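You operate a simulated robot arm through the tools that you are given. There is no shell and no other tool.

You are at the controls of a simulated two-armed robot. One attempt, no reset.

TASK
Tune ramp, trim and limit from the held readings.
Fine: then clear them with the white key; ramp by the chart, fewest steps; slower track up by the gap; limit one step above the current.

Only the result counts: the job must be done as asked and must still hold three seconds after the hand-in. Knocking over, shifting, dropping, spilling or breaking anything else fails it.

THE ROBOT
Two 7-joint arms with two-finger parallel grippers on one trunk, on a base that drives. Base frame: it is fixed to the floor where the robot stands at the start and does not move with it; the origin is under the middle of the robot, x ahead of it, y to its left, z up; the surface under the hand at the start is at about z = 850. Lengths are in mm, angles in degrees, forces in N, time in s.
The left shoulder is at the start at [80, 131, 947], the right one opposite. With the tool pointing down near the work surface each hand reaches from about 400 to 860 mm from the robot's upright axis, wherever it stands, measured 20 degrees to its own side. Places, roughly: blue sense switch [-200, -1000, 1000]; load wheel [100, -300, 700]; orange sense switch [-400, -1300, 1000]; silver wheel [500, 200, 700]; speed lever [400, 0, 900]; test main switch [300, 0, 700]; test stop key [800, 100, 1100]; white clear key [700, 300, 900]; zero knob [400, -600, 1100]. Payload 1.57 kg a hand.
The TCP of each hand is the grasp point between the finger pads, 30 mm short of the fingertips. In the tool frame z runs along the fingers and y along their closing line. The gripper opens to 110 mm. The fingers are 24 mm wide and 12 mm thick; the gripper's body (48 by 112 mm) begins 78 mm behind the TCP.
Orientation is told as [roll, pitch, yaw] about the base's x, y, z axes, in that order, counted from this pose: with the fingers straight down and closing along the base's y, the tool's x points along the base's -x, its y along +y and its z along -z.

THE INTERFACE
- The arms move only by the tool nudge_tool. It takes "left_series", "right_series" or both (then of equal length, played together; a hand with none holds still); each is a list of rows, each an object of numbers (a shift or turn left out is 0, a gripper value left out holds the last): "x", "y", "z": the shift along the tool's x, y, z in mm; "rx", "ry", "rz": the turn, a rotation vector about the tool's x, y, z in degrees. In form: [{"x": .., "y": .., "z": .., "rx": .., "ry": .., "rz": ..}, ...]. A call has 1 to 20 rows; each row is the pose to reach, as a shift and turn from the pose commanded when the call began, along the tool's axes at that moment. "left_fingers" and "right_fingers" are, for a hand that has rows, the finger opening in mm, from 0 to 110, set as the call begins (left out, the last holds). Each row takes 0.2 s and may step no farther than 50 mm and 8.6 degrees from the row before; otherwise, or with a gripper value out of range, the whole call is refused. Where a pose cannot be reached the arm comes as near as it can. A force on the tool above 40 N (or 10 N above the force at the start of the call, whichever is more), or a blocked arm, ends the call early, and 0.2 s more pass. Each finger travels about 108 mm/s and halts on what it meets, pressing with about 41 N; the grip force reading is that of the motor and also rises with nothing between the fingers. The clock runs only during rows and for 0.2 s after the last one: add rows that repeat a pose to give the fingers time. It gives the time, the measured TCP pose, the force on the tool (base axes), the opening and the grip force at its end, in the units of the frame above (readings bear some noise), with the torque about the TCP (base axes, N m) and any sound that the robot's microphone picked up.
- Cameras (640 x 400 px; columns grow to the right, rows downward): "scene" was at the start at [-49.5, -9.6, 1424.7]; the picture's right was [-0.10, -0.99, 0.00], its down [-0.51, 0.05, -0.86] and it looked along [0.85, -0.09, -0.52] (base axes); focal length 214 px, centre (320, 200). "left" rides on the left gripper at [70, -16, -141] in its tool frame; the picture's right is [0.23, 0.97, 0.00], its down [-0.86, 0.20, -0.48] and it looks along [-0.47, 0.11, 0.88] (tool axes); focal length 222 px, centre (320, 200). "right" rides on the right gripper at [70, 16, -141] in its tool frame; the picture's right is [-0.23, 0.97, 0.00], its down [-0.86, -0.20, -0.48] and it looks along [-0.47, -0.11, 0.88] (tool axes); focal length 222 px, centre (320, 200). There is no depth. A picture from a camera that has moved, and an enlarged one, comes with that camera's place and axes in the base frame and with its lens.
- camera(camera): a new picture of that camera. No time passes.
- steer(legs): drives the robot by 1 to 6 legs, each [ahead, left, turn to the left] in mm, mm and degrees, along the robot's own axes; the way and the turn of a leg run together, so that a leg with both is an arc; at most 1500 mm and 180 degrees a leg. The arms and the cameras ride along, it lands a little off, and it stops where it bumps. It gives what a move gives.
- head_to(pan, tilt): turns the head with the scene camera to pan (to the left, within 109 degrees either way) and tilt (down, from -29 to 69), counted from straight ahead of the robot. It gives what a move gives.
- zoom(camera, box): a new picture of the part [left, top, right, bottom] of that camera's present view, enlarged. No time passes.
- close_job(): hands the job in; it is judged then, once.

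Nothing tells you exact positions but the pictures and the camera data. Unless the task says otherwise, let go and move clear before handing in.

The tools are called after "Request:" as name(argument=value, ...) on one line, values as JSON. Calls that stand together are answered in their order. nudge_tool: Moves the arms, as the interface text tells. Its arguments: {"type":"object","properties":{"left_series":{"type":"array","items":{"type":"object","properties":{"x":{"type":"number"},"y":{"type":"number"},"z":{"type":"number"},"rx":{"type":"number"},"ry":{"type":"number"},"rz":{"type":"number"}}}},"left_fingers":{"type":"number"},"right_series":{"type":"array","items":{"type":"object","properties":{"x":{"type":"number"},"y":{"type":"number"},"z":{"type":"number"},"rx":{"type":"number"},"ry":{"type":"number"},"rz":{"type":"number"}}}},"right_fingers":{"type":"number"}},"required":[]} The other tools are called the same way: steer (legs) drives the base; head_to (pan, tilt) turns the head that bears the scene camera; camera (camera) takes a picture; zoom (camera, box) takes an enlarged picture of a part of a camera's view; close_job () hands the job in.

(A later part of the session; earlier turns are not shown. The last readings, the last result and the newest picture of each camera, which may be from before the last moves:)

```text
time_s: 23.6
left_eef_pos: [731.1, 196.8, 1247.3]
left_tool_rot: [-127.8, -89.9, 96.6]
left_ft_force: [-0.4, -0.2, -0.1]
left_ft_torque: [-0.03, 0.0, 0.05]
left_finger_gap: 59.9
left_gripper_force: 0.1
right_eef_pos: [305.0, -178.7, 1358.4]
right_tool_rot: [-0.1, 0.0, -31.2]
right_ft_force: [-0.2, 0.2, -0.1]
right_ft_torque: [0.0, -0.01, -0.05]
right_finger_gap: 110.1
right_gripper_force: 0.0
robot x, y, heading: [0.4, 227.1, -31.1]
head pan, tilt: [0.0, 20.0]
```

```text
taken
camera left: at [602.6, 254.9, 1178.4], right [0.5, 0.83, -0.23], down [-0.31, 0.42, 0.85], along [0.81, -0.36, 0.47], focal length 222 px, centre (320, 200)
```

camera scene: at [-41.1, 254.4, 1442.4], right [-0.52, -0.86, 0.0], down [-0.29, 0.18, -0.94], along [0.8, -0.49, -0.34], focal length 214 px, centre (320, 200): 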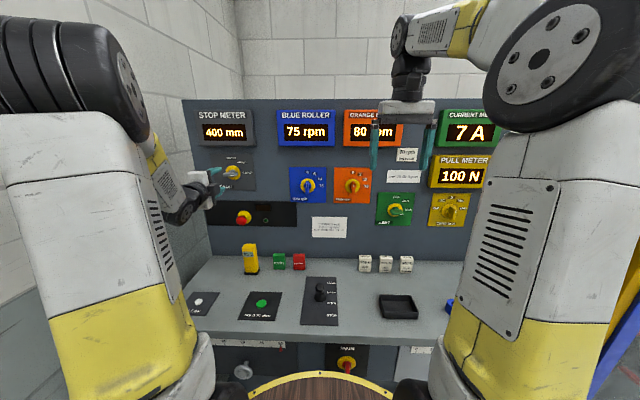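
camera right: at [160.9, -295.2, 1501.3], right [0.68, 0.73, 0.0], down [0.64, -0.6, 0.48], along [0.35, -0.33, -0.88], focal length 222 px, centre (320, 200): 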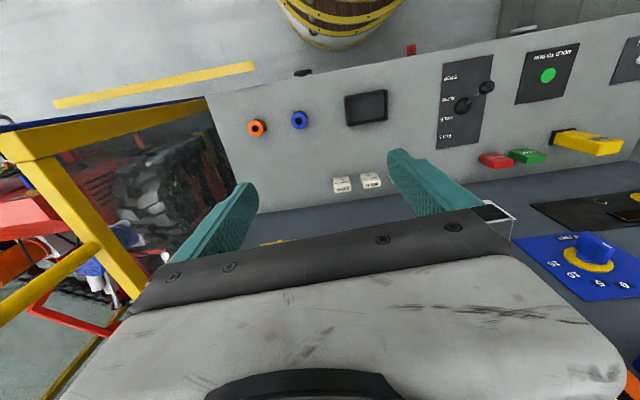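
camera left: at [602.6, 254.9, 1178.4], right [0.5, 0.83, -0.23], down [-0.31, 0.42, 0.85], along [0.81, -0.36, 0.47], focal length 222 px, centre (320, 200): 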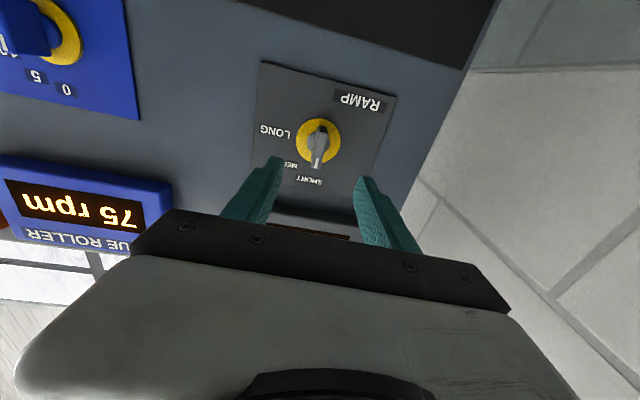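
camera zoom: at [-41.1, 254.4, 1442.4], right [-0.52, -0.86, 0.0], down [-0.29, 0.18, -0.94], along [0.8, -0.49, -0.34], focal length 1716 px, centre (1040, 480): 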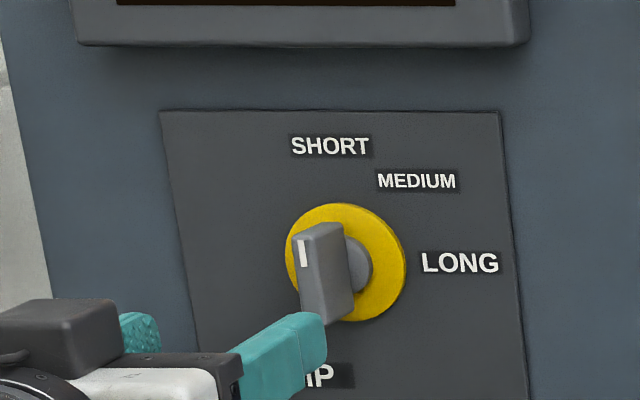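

Ramp now points at SHORT. Next, moving the left hand over to the blue trim knob (L≈247, z≈1198), staying clear of the panel.

Request:
nudge_tool(left_series=[{"z": -20, "y": -30, "x": 5}, {"z": -30, "y": -75, "x": 12}, {"z": -30, "y": -120, "x": 20}, {"z": -30, "y": -165, "x": 28}, {"z": -30, "y": -210, "x": 36}, {"z": -20, "y": -255, "x": 44}, {"z": 0, "y": -285, "x": 49}, {"z": 10, "y": -300, "x": 49}, {"z": 10, "y": -300, "x": 49}])

Request:
camera(camera="left")

Request:
camera(camera="scene")

Request:
zoom(camera="left", box=[240, 60, 400, 160])

Request:
zoom(camera="scene", box=[270, 160, 350, 210])

```text
time_s: 25.6
left_eef_pos: [583.0, -68.9, 1198.8]
left_tool_rot: [-140.6, -89.9, 109.4]
left_ft_force: [-0.7, -0.4, 0.3]
left_ft_torque: [0.01, 0.02, 0.03]
left_finger_gap: 59.9
left_gripper_force: 0.1
right_eef_pos: [305.4, -179.1, 1360.4]
right_tool_rot: [0.0, 0.0, -31.2]
right_ft_force: [-1.0, 0.2, 0.1]
right_ft_torque: [0.02, 0.01, -0.01]
right_finger_gap: 110.1
right_gripper_force: 0.0
robot x, y, heading: [-3.9, 231.1, -31.4]
head pan, tilt: [0.0, 20.0]
```

```text
taken
camera left: at [454.0, -10.8, 1130.3], right [0.5, 0.83, -0.23], down [-0.31, 0.42, 0.85], along [0.81, -0.36, 0.47], focal length 222 px, centre (320, 200)
```

left: 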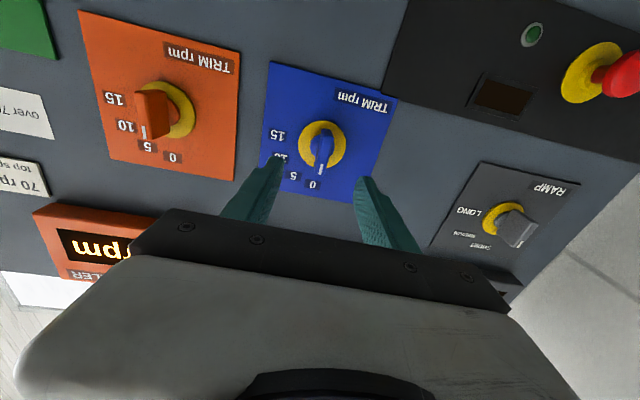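

```text
taken
camera scene: at [-41.1, 254.3, 1442.4], right [-0.52, -0.86, 0.0], down [-0.29, 0.18, -0.94], along [0.8, -0.49, -0.34], focal length 214 px, centre (320, 200)
```

scene: 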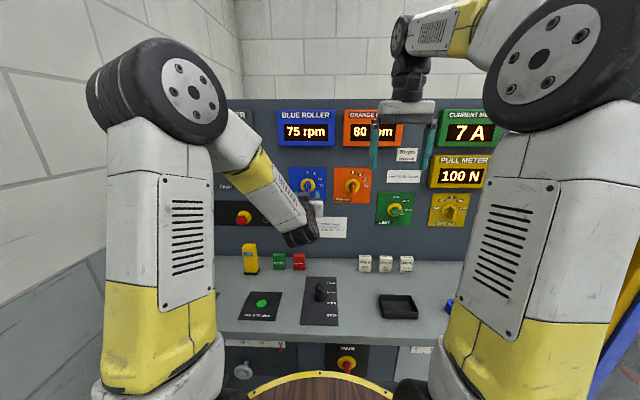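

```text
4.00 times, centred on (320, 110) of left
camera zoom: at [454.0, -10.8, 1130.3], right [0.5, 0.83, -0.23], down [-0.31, 0.42, 0.85], along [0.81, -0.36, 0.47], focal length 888 px, centre (320, 560)
```

zoom: 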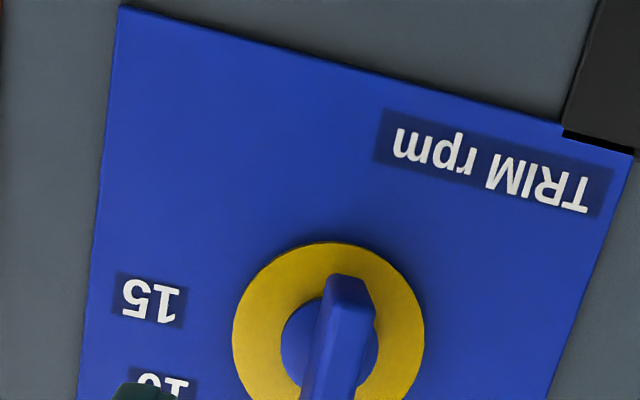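

```text
8.00 times, centred on (310, 185) of scene
camera zoom: at [-41.1, 254.3, 1442.4], right [-0.52, -0.86, 0.0], down [-0.29, 0.18, -0.94], along [0.8, -0.49, -0.34], focal length 1716 px, centre (400, 320)
```

zoom: 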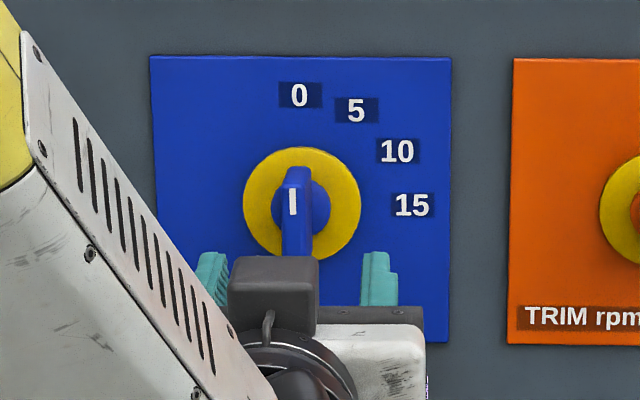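

The hand is centred on the blue trim knob, which points at 0. Advancing to straddle its bar.

Request:
nudge_tool(left_series=[{"y": 2, "z": 30, "x": -1}, {"y": 4, "z": 60, "x": -1}, {"y": 4, "z": 85, "x": -1}, {"y": 4, "z": 98, "x": -1}, {"y": 4, "z": 98, "x": -1}])

Request:
camera(camera="left")

Request:
zoom(camera="scene", box=[270, 160, 350, 210])

```text
time_s: 26.8
left_eef_pos: [666.4, -115.0, 1200.6]
left_tool_rot: [-133.7, -90.0, 102.6]
left_ft_force: [-0.1, -0.8, 0.5]
left_ft_torque: [0.0, 0.01, 0.01]
left_finger_gap: 60.1
left_gripper_force: 0.1
right_eef_pos: [304.6, -179.6, 1359.1]
right_tool_rot: [0.0, 0.0, -31.2]
right_ft_force: [0.4, 0.0, 0.5]
right_ft_torque: [0.0, -0.02, -0.01]
right_finger_gap: 110.0
right_gripper_force: 0.1
robot x, y, heading: [1.6, 230.5, -31.2]
head pan, tilt: [0.0, 20.0]
```

```text
taken
camera left: at [539.2, -56.5, 1132.1], right [0.5, 0.83, -0.23], down [-0.31, 0.42, 0.85], along [0.81, -0.36, 0.47], focal length 222 px, centre (320, 200)
```

left: 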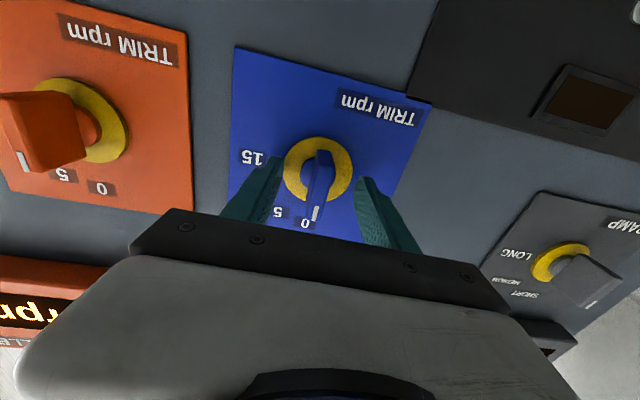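

```text
8.00 times, centred on (310, 185) of scene
camera zoom: at [-41.1, 254.4, 1442.4], right [-0.52, -0.86, 0.0], down [-0.29, 0.18, -0.94], along [0.8, -0.49, -0.34], focal length 1716 px, centre (400, 320)
```

zoom: 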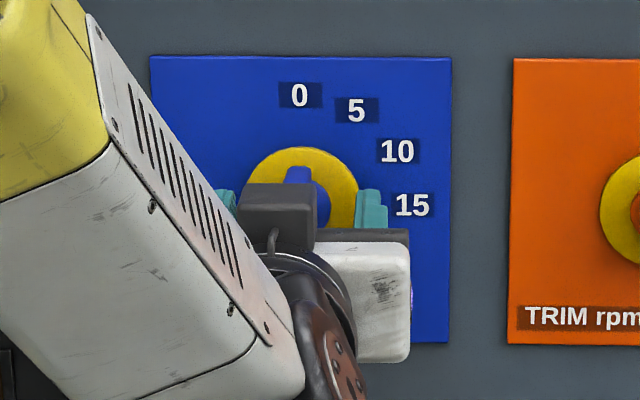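

Straddled properly. Closing, then checking.

Request:
nudge_tool(left_fingers=0, left_series=[{"z": 2}, {"z": 3}, {"z": 3}, {"z": 3}])

Request:
camera(camera="left")

```text
time_s: 27.8
left_eef_pos: [667.5, -115.6, 1200.4]
left_tool_rot: [-122.5, -89.9, 91.2]
left_ft_force: [-15.4, 0.6, -3.9]
left_ft_torque: [-0.35, -0.48, -1.16]
left_finger_gap: 13.0
left_gripper_force: 29.9
right_eef_pos: [305.4, -178.5, 1359.8]
right_tool_rot: [0.0, 0.1, -31.2]
right_ft_force: [0.9, 0.0, -0.2]
right_ft_torque: [0.02, 0.01, 0.02]
right_finger_gap: 109.8
right_gripper_force: 0.0
robot x, y, heading: [-2.5, 233.2, -31.5]
head pan, tilt: [0.0, 20.0]
```

```text
taken
camera left: at [539.9, -57.5, 1132.1], right [0.51, 0.83, -0.23], down [-0.3, 0.42, 0.85], along [0.81, -0.36, 0.47], focal length 222 px, centre (320, 200)
```

left: 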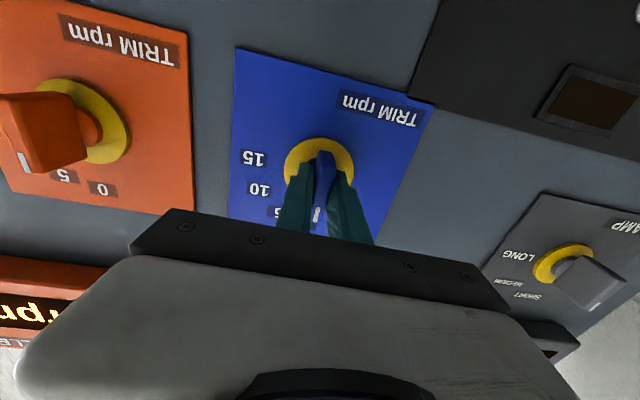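

Gripped with a small side load. Turning clockwise 30° toward 5.

Request:
nudge_tool(left_series=[{"rz": 7.5, "y": -1}, {"rz": 15, "y": -1.5}, {"rz": 22.5, "y": -1.5}, {"rz": 30, "y": -1.5}, {"rz": 30, "y": -1.5}])

Request:
camera(camera="left")

```text
time_s: 29.0
left_eef_pos: [668.8, -117.0, 1200.9]
left_tool_rot: [90.1, -60.0, -121.4]
left_ft_force: [-26.9, 2.8, -5.4]
left_ft_torque: [0.3, 0.34, -1.16]
left_finger_gap: 13.1
left_gripper_force: 30.0
right_eef_pos: [304.3, -178.8, 1360.6]
right_tool_rot: [-0.1, 0.0, -31.2]
right_ft_force: [-0.3, 0.0, -0.7]
right_ft_torque: [0.0, 0.0, 0.03]
right_finger_gap: 110.1
right_gripper_force: 0.0
robot x, y, heading: [-3.0, 226.8, -31.3]
head pan, tilt: [0.0, 20.0]
```

```text
taken
camera left: at [559.5, -26.6, 1133.4], right [0.5, 0.82, 0.29], down [-0.54, 0.03, 0.84], along [0.68, -0.57, 0.46], focal length 222 px, centre (320, 200)
```

left: 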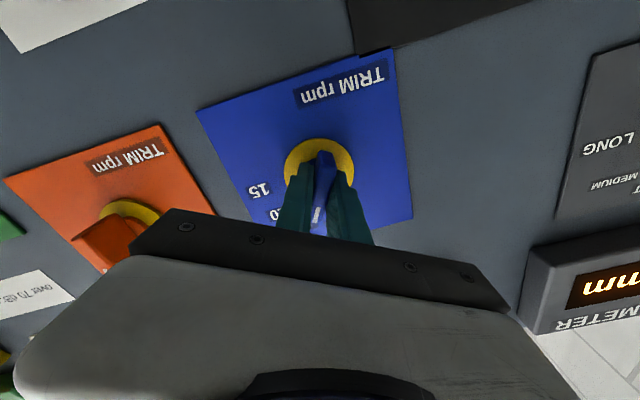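

The bar follows the hand. Releasing and backing off to verify.

Request:
nudge_tool(left_fingers=60, left_series=[{"z": 0}, {"z": 0}, {"z": 0}, {"z": -30}, {"z": -70}, {"z": -120}, {"z": -160}, {"z": -160}])

Request:
camera(camera="left")

Request:
zoom(camera="scene", box=[270, 160, 350, 210])

Request:
zoom(camera="left", box=[240, 80, 400, 180])

```text
time_s: 30.8
left_eef_pos: [531.8, -32.2, 1202.5]
left_tool_rot: [90.2, -60.1, -121.4]
left_ft_force: [-0.8, 0.4, -0.3]
left_ft_torque: [0.01, 0.05, -0.01]
left_finger_gap: 59.8
left_gripper_force: 0.0
right_eef_pos: [305.3, -177.8, 1361.8]
right_tool_rot: [0.1, 0.0, -31.2]
right_ft_force: [0.3, -0.3, -0.4]
right_ft_torque: [0.0, 0.01, 0.03]
right_finger_gap: 110.1
right_gripper_force: 0.1
robot x, y, heading: [-0.8, 229.7, -31.0]
head pan, tilt: [0.0, 20.0]
```

```text
taken
camera left: at [422.6, 58.1, 1135.0], right [0.5, 0.82, 0.29], down [-0.54, 0.03, 0.84], along [0.68, -0.57, 0.46], focal length 222 px, centre (320, 200)
```

left: 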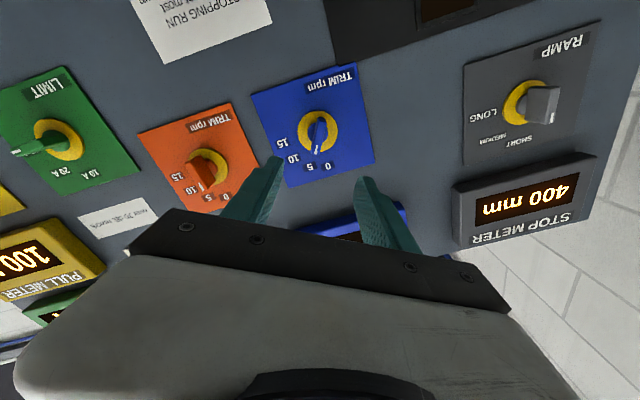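

```text
8.00 times, centred on (310, 185) of scene
camera zoom: at [-41.2, 254.4, 1442.4], right [-0.52, -0.86, 0.0], down [-0.29, 0.18, -0.94], along [0.8, -0.49, -0.34], focal length 1716 px, centre (400, 320)
```

zoom: 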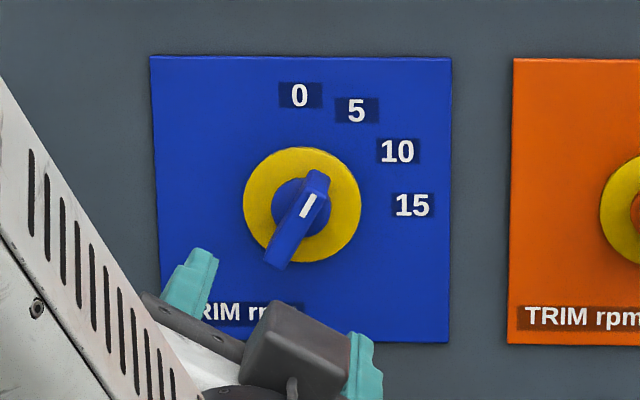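

```text
4.00 times, centred on (320, 130) of left
camera zoom: at [422.6, 58.1, 1135.0], right [0.5, 0.82, 0.29], down [-0.54, 0.03, 0.84], along [0.68, -0.57, 0.46], focal length 888 px, centre (320, 480)
```

zoom: 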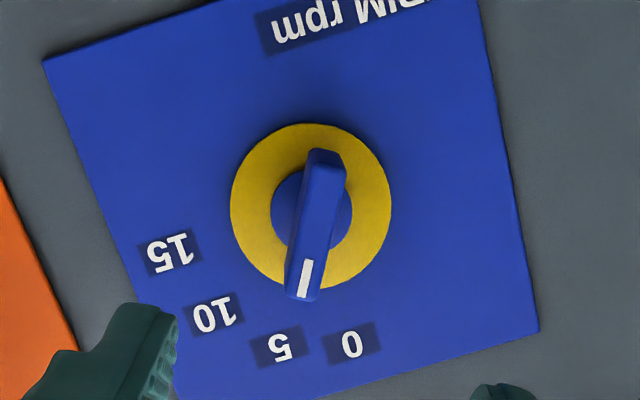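

Blue trim points precisely at 5. Now bringing the right hand level in front of the green LIMIT knob (L≈−126, z≈1089).

Request:
nudge_tool(right_fingers=60, right_series=[{"x": -5, "y": -12, "z": 25, "ry": -8.2}, {"x": -10, "y": -24, "z": 50, "ry": -16.4}, {"x": -20, "y": -36, "z": 75, "ry": -24.6}, {"x": -30, "y": -48, "z": 100, "ry": -32.8}, {"x": -40, "y": -60, "z": 125, "ry": -41}, {"x": -55, "y": -72, "z": 150, "ry": -49.2}, {"x": -70, "y": -84, "z": 175, "ry": -57.4}, {"x": -85, "y": -96, "z": 200, "ry": -65.6}, {"x": -100, "y": -108, "z": 225, "ry": -73.8}, {"x": -115, "y": -120, "z": 250, "ry": -82}, {"x": -130, "y": -132, "z": 270, "ry": -90}, {"x": -130, "y": -132, "z": 270, "ry": -90}])

Request:
camera(camera="right")

Request:
camera(camera="scene")

```text
time_s: 33.4
left_eef_pos: [531.0, -32.0, 1202.2]
left_tool_rot: [90.2, -60.1, -121.3]
left_ft_force: [-0.2, 1.5, -0.6]
left_ft_torque: [0.03, 0.03, 0.01]
left_finger_gap: 60.1
left_gripper_force: 0.1
right_eef_pos: [347.2, -359.5, 1090.3]
right_tool_rot: [-144.4, -89.9, 113.1]
right_ft_force: [-0.7, -0.4, 0.0]
right_ft_torque: [0.01, -0.03, 0.01]
right_finger_gap: 60.0
right_gripper_force: 0.1
robot x, y, heading: [1.6, 233.4, -31.3]
head pan, tilt: [0.0, 20.0]
```

```text
taken
camera right: at [233.7, -273.5, 1021.0], right [0.5, 0.83, 0.23], down [-0.51, 0.08, 0.85], along [0.69, -0.55, 0.47], focal length 222 px, centre (320, 200)
```

right: 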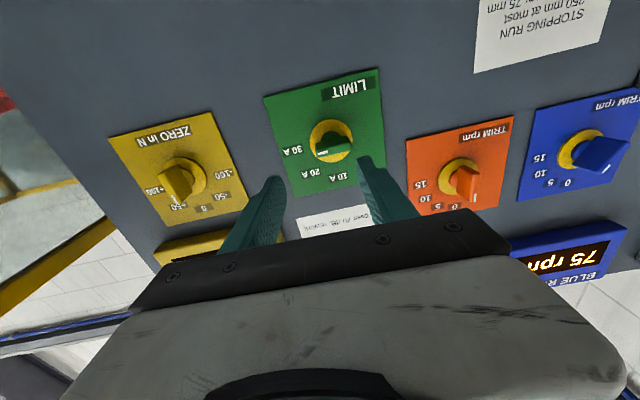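

```text
taken
camera scene: at [-41.3, 254.3, 1442.4], right [-0.52, -0.86, 0.0], down [-0.29, 0.18, -0.94], along [0.8, -0.49, -0.34], focal length 214 px, centre (320, 200)
```

scene: 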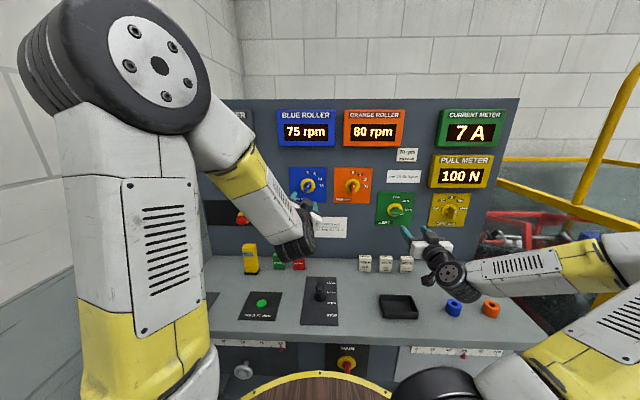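

Meters are now unobstructed; confirming all readings, and zooming in on the LIMIT knob from the right hand.

Request:
zoom(camera="scene", box=[270, 100, 510, 190])

Request:
zoom(camera="right", box=[250, 70, 410, 170])

Request:
zoom(camera="scene", box=[360, 180, 440, 230])

```text
2.67 times, centred on (390, 145) of scene
camera zoom: at [-41.3, 254.3, 1442.4], right [-0.52, -0.86, 0.0], down [-0.29, 0.18, -0.94], along [0.8, -0.49, -0.34], focal length 572 px, centre (133, 347)
```

zoom: 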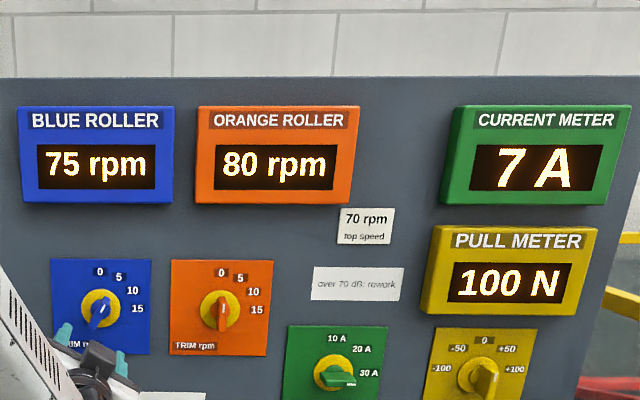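

```text
4.00 times, centred on (330, 120) of right
camera zoom: at [233.7, -273.5, 1021.0], right [0.5, 0.83, 0.23], down [-0.51, 0.08, 0.85], along [0.69, -0.55, 0.47], focal length 888 px, centre (280, 520)
```

zoom: 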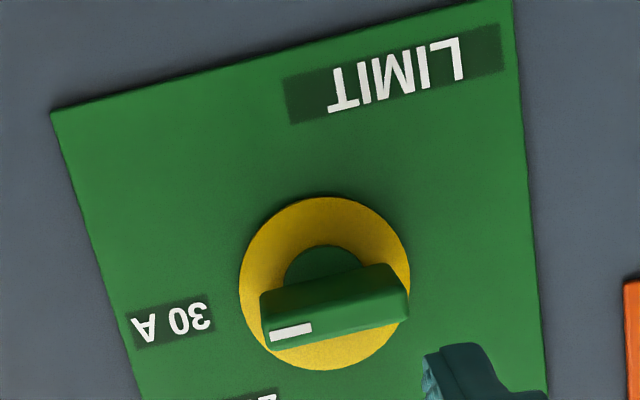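

```text
8.00 times, centred on (400, 205) of scene
camera zoom: at [-41.3, 254.3, 1442.4], right [-0.52, -0.86, 0.0], down [-0.29, 0.18, -0.94], along [0.8, -0.49, -0.34], focal length 1716 px, centre (-320, 160)
```

zoom: 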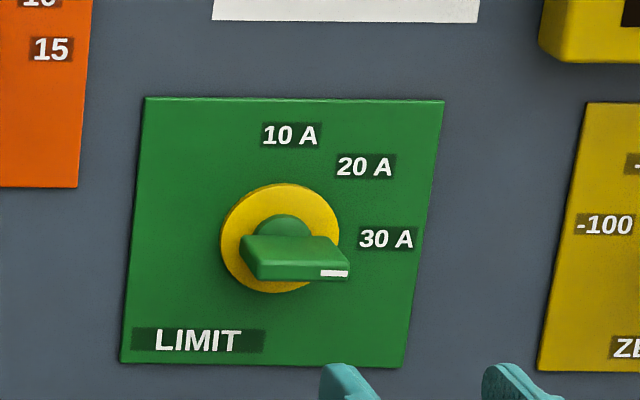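

All readings confirmed (75/80 rpm, 7 A). Triangulating the LIMIT knob gives A≈656, L≈−115, z≈1100 (panel yawed ~2° more). I'll align the right hand and roll +90°.

Request:
nudge_tool(right_series=[{"x": -5, "y": 6, "z": 20, "rx": 1}, {"x": -9.4, "y": 12.4, "z": 35, "rx": 2}, {"x": -9.4, "y": 12.4, "z": 35, "rx": 2}])

Request:
nudge_tool(right_series=[{"rz": 8.2}, {"rz": 16.4}, {"rz": 24.6}, {"rz": 32.8}, {"rz": 41}, {"rz": 49.2}, {"rz": 57.4}, {"rz": 65.6}, {"rz": 73.8}, {"rz": 82}, {"rz": 90}, {"rz": 90}, {"rz": 90}])

Request:
camera(camera="right")

Request:
zoom(camera="scene", box=[340, 170, 460, 250])

Request:
camera(camera="scene")

```text
time_s: 34.2
left_eef_pos: [531.8, -31.3, 1202.8]
left_tool_rot: [90.3, -60.0, -121.3]
left_ft_force: [-0.2, 0.2, 0.4]
left_ft_torque: [-0.02, 0.01, -0.02]
left_finger_gap: 60.2
left_gripper_force: 0.0
right_eef_pos: [383.2, -369.3, 1100.5]
right_tool_rot: [-51.2, -90.0, 17.8]
right_ft_force: [0.7, 0.5, -1.1]
right_ft_torque: [0.0, 0.0, -0.04]
right_finger_gap: 60.1
right_gripper_force: 0.0
robot x, y, heading: [1.7, 231.7, -31.1]
head pan, tilt: [0.0, 20.0]
```

```text
time_s: 37.0
left_eef_pos: [531.1, -31.9, 1203.5]
left_tool_rot: [90.3, -60.0, -121.3]
left_ft_force: [-0.4, 0.1, -0.8]
left_ft_torque: [-0.01, -0.01, 0.02]
left_finger_gap: 59.7
left_gripper_force: 0.0
right_eef_pos: [384.9, -366.6, 1098.0]
right_tool_rot: [90.0, 0.0, -123.2]
right_ft_force: [-0.2, -0.9, 0.1]
right_ft_torque: [0.01, 0.02, -0.02]
right_finger_gap: 59.9
right_gripper_force: 0.1
robot x, y, heading: [-0.2, 228.0, -31.4]
head pan, tilt: [0.0, 20.0]
```

```text
taken
camera right: at [304.1, -231.8, 1115.7], right [-0.12, -0.19, 0.97], down [-0.87, -0.45, -0.2], along [0.48, -0.87, -0.11], focal length 222 px, centre (320, 200)
```

right: 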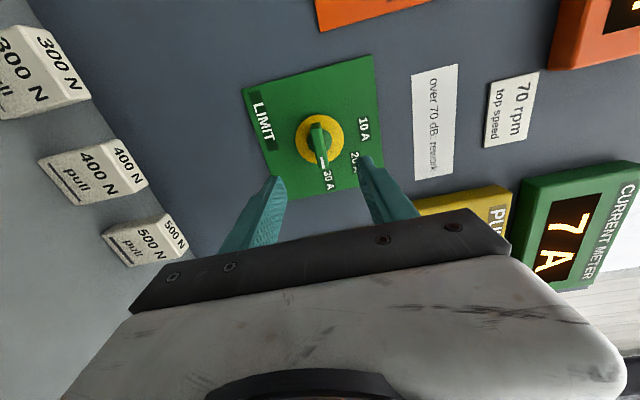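

```text
5.00 times, centred on (400, 210) of scene
camera zoom: at [-41.2, 254.3, 1442.4], right [-0.52, -0.86, 0.0], down [-0.29, 0.18, -0.94], along [0.8, -0.49, -0.34], focal length 1072 px, centre (-80, 150)
```

zoom: 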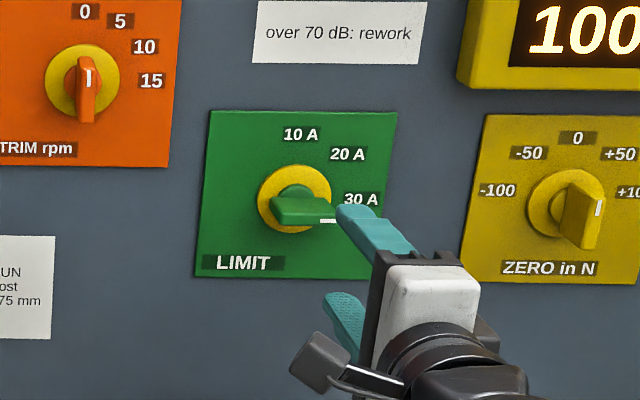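

```text
taken
camera scene: at [-41.2, 254.3, 1442.4], right [-0.52, -0.86, 0.0], down [-0.29, 0.18, -0.94], along [0.8, -0.49, -0.34], focal length 214 px, centre (320, 200)
```

scene: 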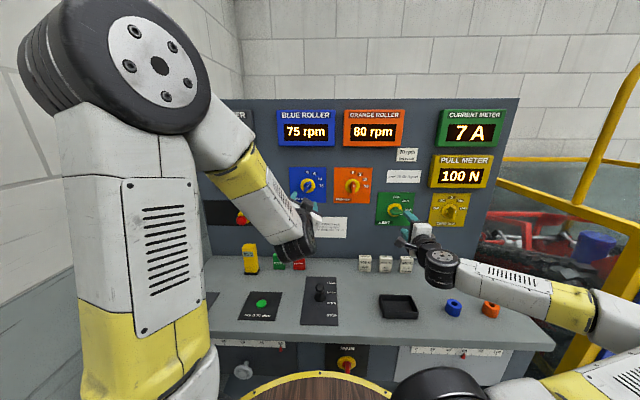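

The estimate agrees (knob z≈1099). Advancing 89 mm with small corrections to straddle the LIMIT bar.

Request:
nudge_tool(right_series=[{"x": 2, "y": 1, "z": 30}, {"x": 3, "y": 1, "z": 60}, {"x": 3, "y": 1, "z": 80}, {"x": 3, "y": 1, "z": 89}, {"x": 3, "y": 1, "z": 89}])

Request:
camera(camera="right")

Request:
zoom(camera="scene", box=[360, 180, 440, 230])

```text
time_s: 38.2
left_eef_pos: [533.6, -31.0, 1203.8]
left_tool_rot: [90.2, -60.1, -121.3]
left_ft_force: [-0.9, 0.8, -0.1]
left_ft_torque: [0.01, -0.03, 0.02]
left_finger_gap: 60.0
left_gripper_force: 0.0
right_eef_pos: [460.9, -412.1, 1100.6]
right_tool_rot: [89.9, 0.0, -123.2]
right_ft_force: [-0.1, 0.5, 0.6]
right_ft_torque: [-0.02, 0.01, -0.02]
right_finger_gap: 60.0
right_gripper_force: 0.1
robot x, y, heading: [-4.0, 230.9, -31.4]
head pan, tilt: [0.0, 20.0]
```

```text
taken
camera right: at [380.6, -276.5, 1116.1], right [-0.12, -0.19, 0.97], down [-0.87, -0.45, -0.2], along [0.48, -0.87, -0.11], focal length 222 px, centre (320, 200)
```

right: 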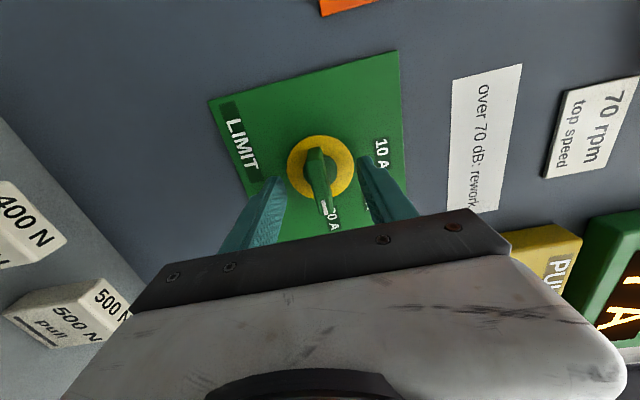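

```text
8.00 times, centred on (400, 205) of scene
camera zoom: at [-41.2, 254.3, 1442.4], right [-0.52, -0.86, 0.0], down [-0.29, 0.18, -0.94], along [0.8, -0.49, -0.34], focal length 1716 px, centre (-320, 160)
```

zoom: 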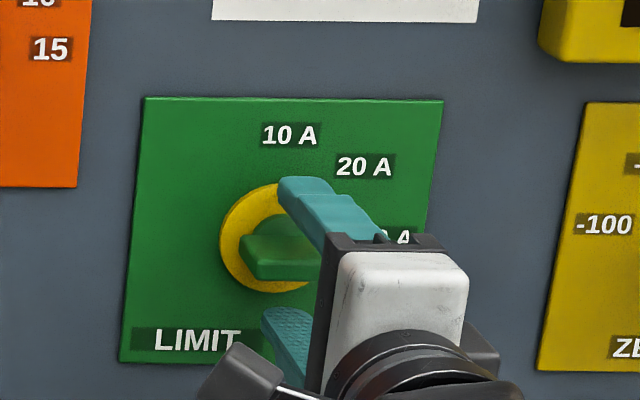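

Well centred. Closing on the LIMIT bar.

Request:
nudge_tool(right_fingers=0, right_series=[{"z": 0}, {"z": 0}, {"z": 0}, {"z": 0}])

Request:
nudge_tool(right_series=[{"rz": -7.5}, {"rz": -15}, {"rz": -22.5}, {"rz": -30}, {"rz": -37.5}, {"rz": -45}, {"rz": -45}])

Request:
camera(camera="right")

Request:
zoom(camera="scene", box=[360, 180, 440, 230])

```text
time_s: 39.2
left_eef_pos: [531.2, -31.6, 1202.9]
left_tool_rot: [90.1, -60.2, -121.3]
left_ft_force: [0.3, 0.3, 0.3]
left_ft_torque: [0.01, -0.02, -0.01]
left_finger_gap: 59.9
left_gripper_force: 0.0
right_eef_pos: [460.7, -410.0, 1099.3]
right_tool_rot: [90.0, 0.0, -123.2]
right_ft_force: [2.9, -0.9, 2.7]
right_ft_torque: [0.0, 0.05, 0.09]
right_finger_gap: 11.6
right_gripper_force: 29.4
robot x, y, heading: [-2.5, 231.3, -31.1]
head pan, tilt: [0.0, 20.0]
```

```text
time_s: 40.8
left_eef_pos: [531.6, -31.9, 1202.3]
left_tool_rot: [90.2, -60.1, -121.3]
left_ft_force: [0.2, -0.1, 0.5]
left_ft_torque: [0.02, -0.02, -0.01]
left_finger_gap: 59.9
left_gripper_force: 0.0
right_eef_pos: [461.0, -410.9, 1101.4]
right_tool_rot: [90.0, -45.1, -123.1]
right_ft_force: [-9.4, 15.5, -0.3]
right_ft_torque: [0.22, 0.36, -0.52]
right_finger_gap: 11.9
right_gripper_force: 29.2
robot x, y, heading: [0.0, 231.3, -31.2]
head pan, tilt: [0.0, 20.0]
```

```text
taken
camera right: at [375.5, -284.1, 1062.7], right [0.29, 0.44, 0.85], down [-0.81, -0.36, 0.47], along [0.51, -0.82, 0.25], focal length 222 px, centre (320, 200)
```

right: 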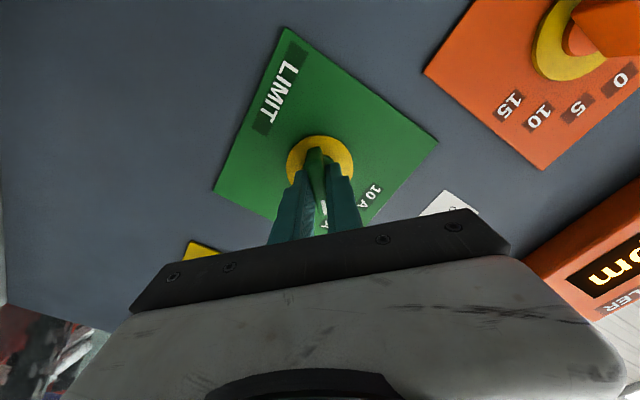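

```text
8.00 times, centred on (400, 205) of scene
camera zoom: at [-41.6, 255.1, 1442.3], right [-0.52, -0.86, 0.0], down [-0.29, 0.18, -0.94], along [0.8, -0.49, -0.34], focal length 1716 px, centre (-320, 160)
```

zoom: 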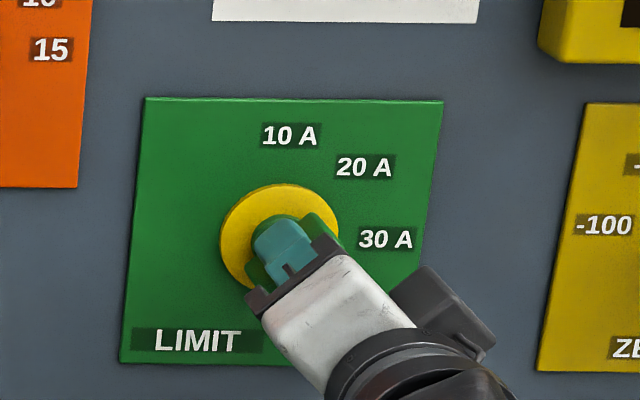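

Turned to about 20 A. Continuing to 10 A.

Request:
nudge_tool(right_series=[{"rz": -7.5}, {"rz": -15}, {"rz": -22.5}, {"rz": -30}, {"rz": -37.5}, {"rz": -45}, {"rz": -45}])

Request:
camera(camera="right")

Request:
zoom(camera="scene", box=[360, 180, 440, 230])

```text
time_s: 42.4
left_eef_pos: [531.4, -30.9, 1203.5]
left_tool_rot: [90.3, -60.1, -121.3]
left_ft_force: [-0.2, 0.4, 0.9]
left_ft_torque: [0.0, -0.02, -0.04]
left_finger_gap: 60.4
left_gripper_force: 0.1
right_eef_pos: [461.5, -410.0, 1101.0]
right_tool_rot: [-116.9, -89.8, 83.8]
right_ft_force: [-7.5, 20.8, -0.2]
right_ft_torque: [0.02, 0.08, -0.57]
right_finger_gap: 12.0
right_gripper_force: 29.3
robot x, y, heading: [-2.1, 228.9, -30.9]
head pan, tilt: [0.0, 20.0]
```

```text
taken
camera right: at [351.7, -321.2, 1030.9], right [0.53, 0.82, 0.22], down [-0.51, 0.1, 0.85], along [0.68, -0.57, 0.47], focal length 222 px, centre (320, 200)
```

right: 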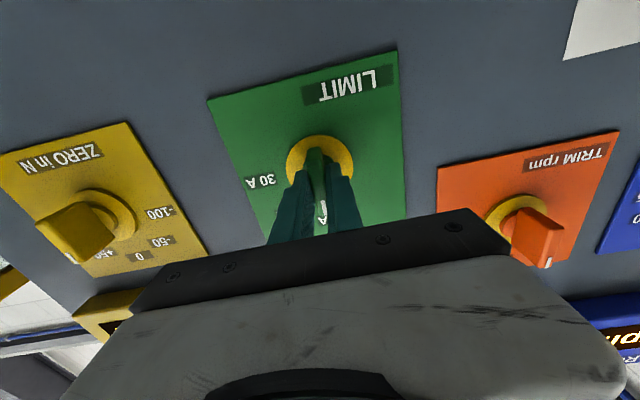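

```text
8.00 times, centred on (400, 205) of scene
camera zoom: at [-41.5, 255.4, 1442.3], right [-0.52, -0.86, 0.0], down [-0.29, 0.18, -0.94], along [0.8, -0.49, -0.34], focal length 1716 px, centre (-320, 160)
```

zoom: 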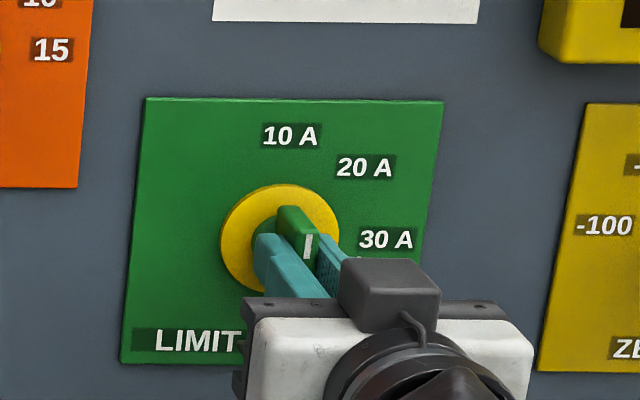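

The bar is upright with its mark at the 10 A end. Releasing and backing off.

Request:
nudge_tool(right_fingers=60, right_series=[{"z": 0}, {"z": 0}, {"z": 0}, {"z": -30}, {"z": -70}, {"z": -110}, {"z": -150}, {"z": -190}, {"z": -190}])

Request:
camera(camera="right")

Request:
zoom(camera="scene", box=[360, 180, 440, 230])

Request:
zoom(camera="right", box=[260, 80, 400, 180])

```text
time_s: 44.4
left_eef_pos: [532.4, -32.4, 1203.3]
left_tool_rot: [90.1, -60.1, -121.3]
left_ft_force: [-0.6, 0.0, 0.3]
left_ft_torque: [-0.01, 0.05, -0.02]
left_finger_gap: 60.4
left_gripper_force: 0.0
right_eef_pos: [316.8, -336.7, 1101.3]
right_tool_rot: [147.8, -90.0, 179.2]
right_ft_force: [-0.3, -0.4, 0.8]
right_ft_torque: [0.01, 0.02, -0.03]
right_finger_gap: 59.9
right_gripper_force: 0.1
right hand out of reach, approached as far as the arm can: row 8, 9
robot x, y, heading: [-1.3, 229.6, -31.2]
head pan, tilt: [0.0, 20.0]
```

```text
taken
camera right: at [205.6, -246.7, 1030.0], right [0.53, 0.82, 0.23], down [-0.51, 0.09, 0.85], along [0.68, -0.57, 0.47], focal length 222 px, centre (320, 200)
```

right: 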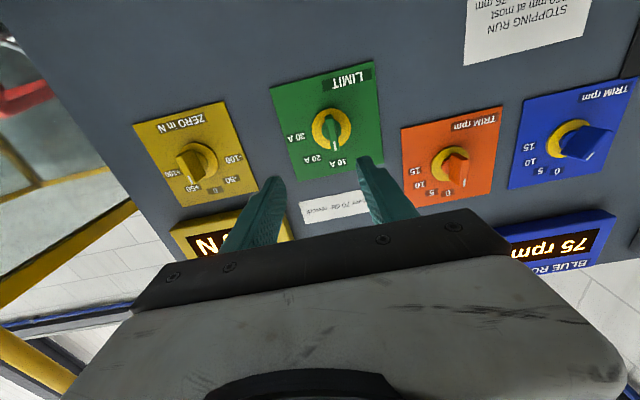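

```text
8.00 times, centred on (400, 205) of scene
camera zoom: at [-41.1, 254.3, 1442.4], right [-0.52, -0.86, 0.0], down [-0.29, 0.18, -0.94], along [0.8, -0.49, -0.34], focal length 1716 px, centre (-320, 160)
```

zoom: 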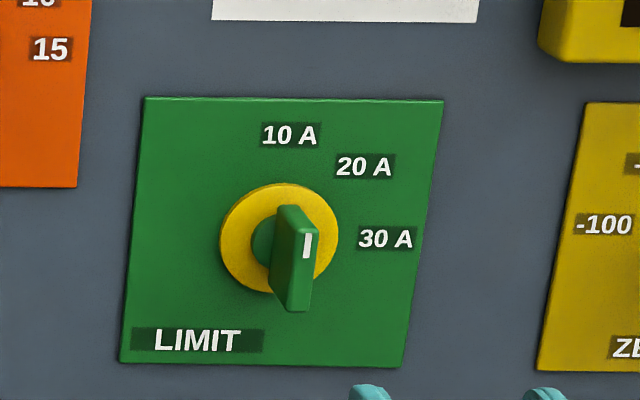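

```text
4.00 times, centred on (330, 130) of right
camera zoom: at [205.6, -246.7, 1030.0], right [0.53, 0.82, 0.23], down [-0.51, 0.09, 0.85], along [0.68, -0.57, 0.47], focal length 888 px, centre (280, 480)
```

zoom: 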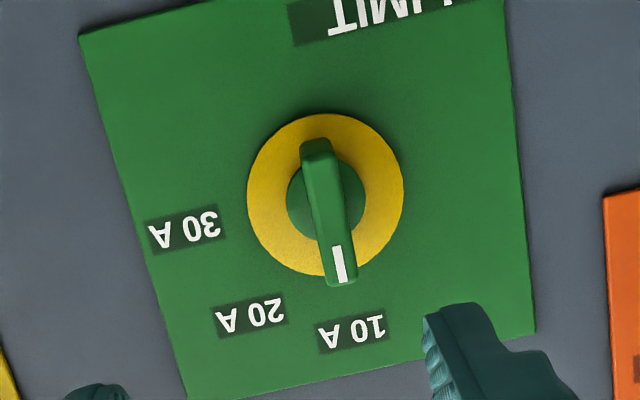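

LIMIT is at 10 A. Now the left hand: close fingers, unroll, and swing to point down above the white clear key (A≈410, L≈617).

Request:
nudge_tool(left_fingers=0, left_series=[{"z": -10, "rz": -7.5}, {"z": -20, "rz": -15}, {"z": -30, "rz": -22.5}, {"z": -40, "rz": -30}, {"z": -40, "rz": -30}])

Request:
nudge_tool(left_series=[{"x": 10, "y": 31, "z": -2, "ry": 7.5}, {"x": 20, "y": 62, "z": -4, "ry": 15}, {"x": 35, "y": 93, "z": -6, "ry": 22.5}, {"x": 50, "y": 124, "z": -8, "ry": 30}, {"x": 65, "y": 155, "z": -10, "ry": 37.5}, {"x": 80, "y": 186, "z": -12, "ry": 45}, {"x": 95, "y": 217, "z": -14, "ry": 52.5}, {"x": 110, "y": 248, "z": -16, "ry": 60}, {"x": 125, "y": 279, "z": -18, "ry": 67.5}, {"x": 145, "y": 310, "z": -20, "ry": 75}, {"x": 165, "y": 340, "z": -22, "ry": 82.5}, {"x": 183, "y": 368, "z": -22, "ry": 90}, {"x": 183, "y": 368, "z": -22, "ry": 90}])

Request:
camera(camera="left")

Request:
camera(camera="scene")

```text
time_s: 45.6
left_eef_pos: [505.5, -23.9, 1206.3]
left_tool_rot: [-118.9, -89.8, 87.9]
left_ft_force: [0.0, 0.5, 0.0]
left_ft_torque: [0.0, 0.0, 0.02]
left_finger_gap: 0.0
left_gripper_force: 21.6
left hand out of reach, approached as far as the arm can: row 3, 4, 5
right_eef_pos: [315.5, -337.4, 1099.6]
right_tool_rot: [86.5, -90.0, -119.8]
right_ft_force: [0.4, 0.0, 0.3]
right_ft_torque: [-0.02, 0.0, 0.02]
right_finger_gap: 60.1
right_gripper_force: 0.1
robot x, y, heading: [-3.0, 232.1, -31.2]
head pan, tilt: [0.0, 20.0]
```

```text
time_s: 48.4
left_eef_pos: [678.2, 304.9, 1022.1]
left_tool_rot: [0.0, 0.0, -31.2]
left_ft_force: [0.7, 0.2, 0.0]
left_ft_torque: [0.0, -0.04, 0.0]
left_finger_gap: 0.2
left_gripper_force: 21.3
right_eef_pos: [315.3, -337.4, 1099.1]
right_tool_rot: [53.7, -90.0, -87.0]
right_ft_force: [0.8, -0.3, 0.4]
right_ft_torque: [-0.01, -0.02, 0.02]
right_finger_gap: 60.1
right_gripper_force: 0.0
robot x, y, heading: [-4.2, 229.0, -31.1]
head pan, tilt: [0.0, 20.0]
```

```text
taken
camera left: at [611.5, 325.7, 1165.5], right [0.31, 0.95, 0.0], down [0.84, -0.27, 0.48], along [0.45, -0.15, -0.88], focal length 222 px, centre (320, 200)
```

left: 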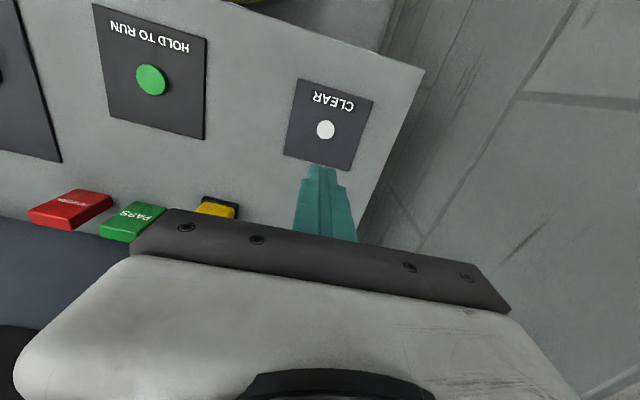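

```text
taken
camera scene: at [-41.2, 254.4, 1442.4], right [-0.52, -0.86, 0.0], down [-0.29, 0.18, -0.94], along [0.8, -0.49, -0.34], focal length 214 px, centre (320, 200)
```

scene: 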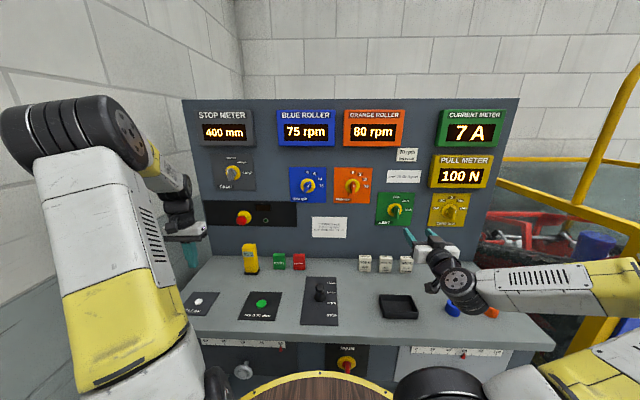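

All dials are tuned and readings still held. The white key lies ~13 mm toward the robot and 5 mm left of the TCP; I'll align and descend to just above it.

Request:
nudge_tool(left_series=[{"x": 6, "y": 3, "z": 20}, {"x": 13, "y": 5.5, "z": 50}, {"x": 13, "y": 5.5, "z": 80}, {"x": 13, "y": 5.5, "z": 105}, {"x": 13, "y": 5.5, "z": 105}])

Request:
camera(camera="left")

Request:
zoom(camera="scene", box=[150, 240, 270, 320])

```text
time_s: 49.6
left_eef_pos: [671.5, 314.7, 914.5]
left_tool_rot: [0.0, -0.1, -31.2]
left_ft_force: [0.3, 0.2, -0.3]
left_ft_torque: [0.02, 0.01, -0.02]
left_finger_gap: 0.0
left_gripper_force: 20.9
right_eef_pos: [315.6, -335.8, 1099.3]
right_tool_rot: [65.4, -90.0, -98.6]
right_ft_force: [0.2, 0.2, -0.9]
right_ft_torque: [0.01, 0.03, -0.01]
right_finger_gap: 60.2
right_gripper_force: 0.0
robot x, y, heading: [-3.0, 231.1, -31.0]
head pan, tilt: [0.0, 20.0]
```

```text
taken
camera left: at [604.4, 336.1, 1058.6], right [0.31, 0.95, 0.0], down [0.83, -0.27, 0.48], along [0.46, -0.15, -0.88], focal length 222 px, centre (320, 200)
```

left: 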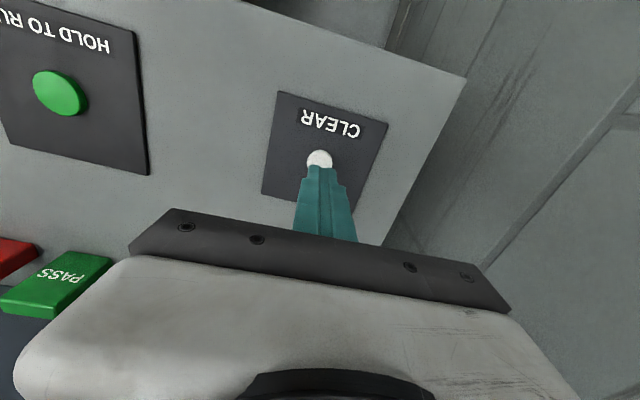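

```text
5.00 times, centred on (210, 280) of scene
camera zoom: at [-41.1, 254.4, 1442.4], right [-0.52, -0.86, 0.0], down [-0.29, 0.18, -0.94], along [0.8, -0.49, -0.34], focal length 1072 px, centre (870, -200)
```

zoom: 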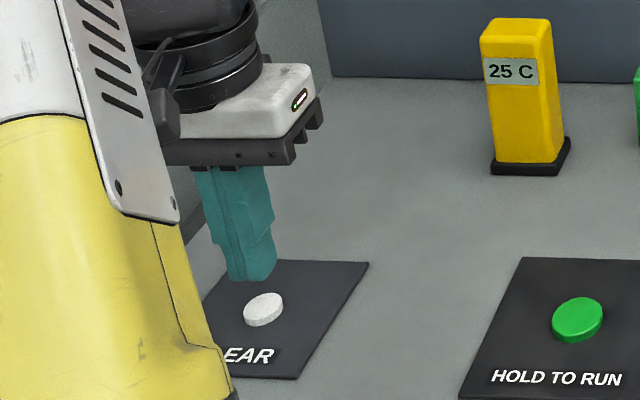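

Fingertips are directly above the white key. Pressing down gently in small steps.

Request:
nudge_tool(left_series=[{"x": 2, "z": 8}, {"x": 2, "z": 13}, {"x": 2, "z": 16}, {"x": 2, "z": 18}, {"x": 2, "z": 20}, {"x": 2, "z": 22}])

Request:
zoom(camera="scene", box=[150, 240, 270, 320])

Request:
zoom(camera="scene", box=[180, 95, 520, 225])

```text
time_s: 51.0
left_eef_pos: [667.3, 317.0, 893.9]
left_tool_rot: [-0.1, -0.1, -31.2]
left_ft_force: [0.1, -0.1, -0.1]
left_ft_torque: [0.01, 0.02, 0.02]
left_finger_gap: 0.0
left_gripper_force: 20.9
right_eef_pos: [315.5, -337.1, 1099.0]
right_tool_rot: [41.9, -89.9, -75.1]
right_ft_force: [-0.2, 0.3, 0.1]
right_ft_torque: [0.04, -0.02, 0.01]
right_finger_gap: 59.9
right_gripper_force: 0.1
robot x, y, heading: [-3.6, 229.3, -31.3]
head pan, tilt: [0.0, 20.0]
```

```text
5.00 times, centred on (210, 280) of scene
camera zoom: at [-41.1, 254.4, 1442.4], right [-0.52, -0.86, 0.0], down [-0.29, 0.18, -0.94], along [0.8, -0.49, -0.34], focal length 1072 px, centre (870, -200)
```

zoom: 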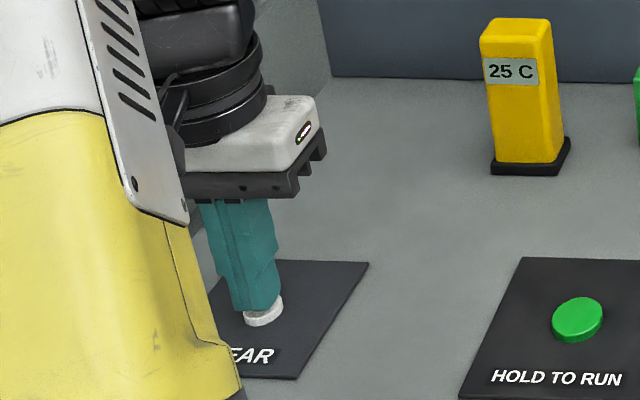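

```text
1.88 times, centred on (350, 160) of scene
camera zoom: at [-41.1, 254.4, 1442.4], right [-0.52, -0.86, 0.0], down [-0.29, 0.18, -0.94], along [0.8, -0.49, -0.34], focal length 404 px, centre (264, 275)
```

zoom: 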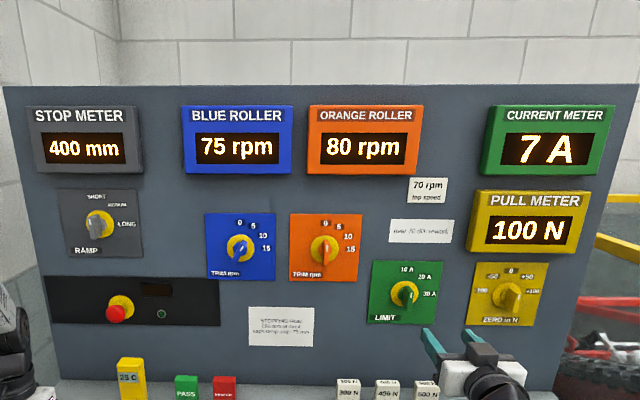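

No contact yet (tip at ~864). Continuing down in 1.5 mm steps.

Request:
nudge_tool(left_series=[{"z": 1.5}, {"z": 3}, {"z": 4.5}, {"z": 6}, {"z": 7.5}, {"z": 8}])

Request:
zoom(camera="scene", box=[180, 95, 520, 225])

```text
time_s: 52.4
left_eef_pos: [666.4, 316.1, 885.6]
left_tool_rot: [-0.1, -0.1, -31.2]
left_ft_force: [-0.3, -0.9, 2.7]
left_ft_torque: [0.0, 0.0, 0.01]
left_finger_gap: 0.0
left_gripper_force: 21.1
right_eef_pos: [315.6, -335.3, 1099.7]
right_tool_rot: [71.6, -90.0, -104.9]
right_ft_force: [-0.2, -0.2, -0.1]
right_ft_torque: [-0.02, 0.0, -0.03]
right_finger_gap: 60.0
right_gripper_force: 0.0
robot x, y, heading: [-2.2, 231.3, -31.1]
head pan, tilt: [0.0, 20.0]
heard: click
```

```text
1.88 times, centred on (350, 160) of scene
camera zoom: at [-41.2, 254.4, 1442.4], right [-0.52, -0.86, 0.0], down [-0.29, 0.18, -0.94], along [0.8, -0.49, -0.34], focal length 404 px, centre (264, 275)
```

zoom: 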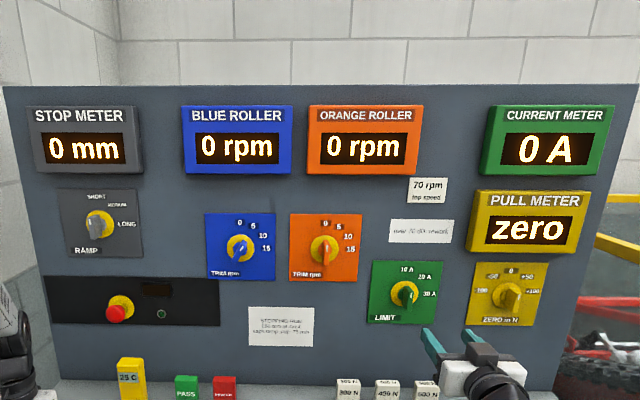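

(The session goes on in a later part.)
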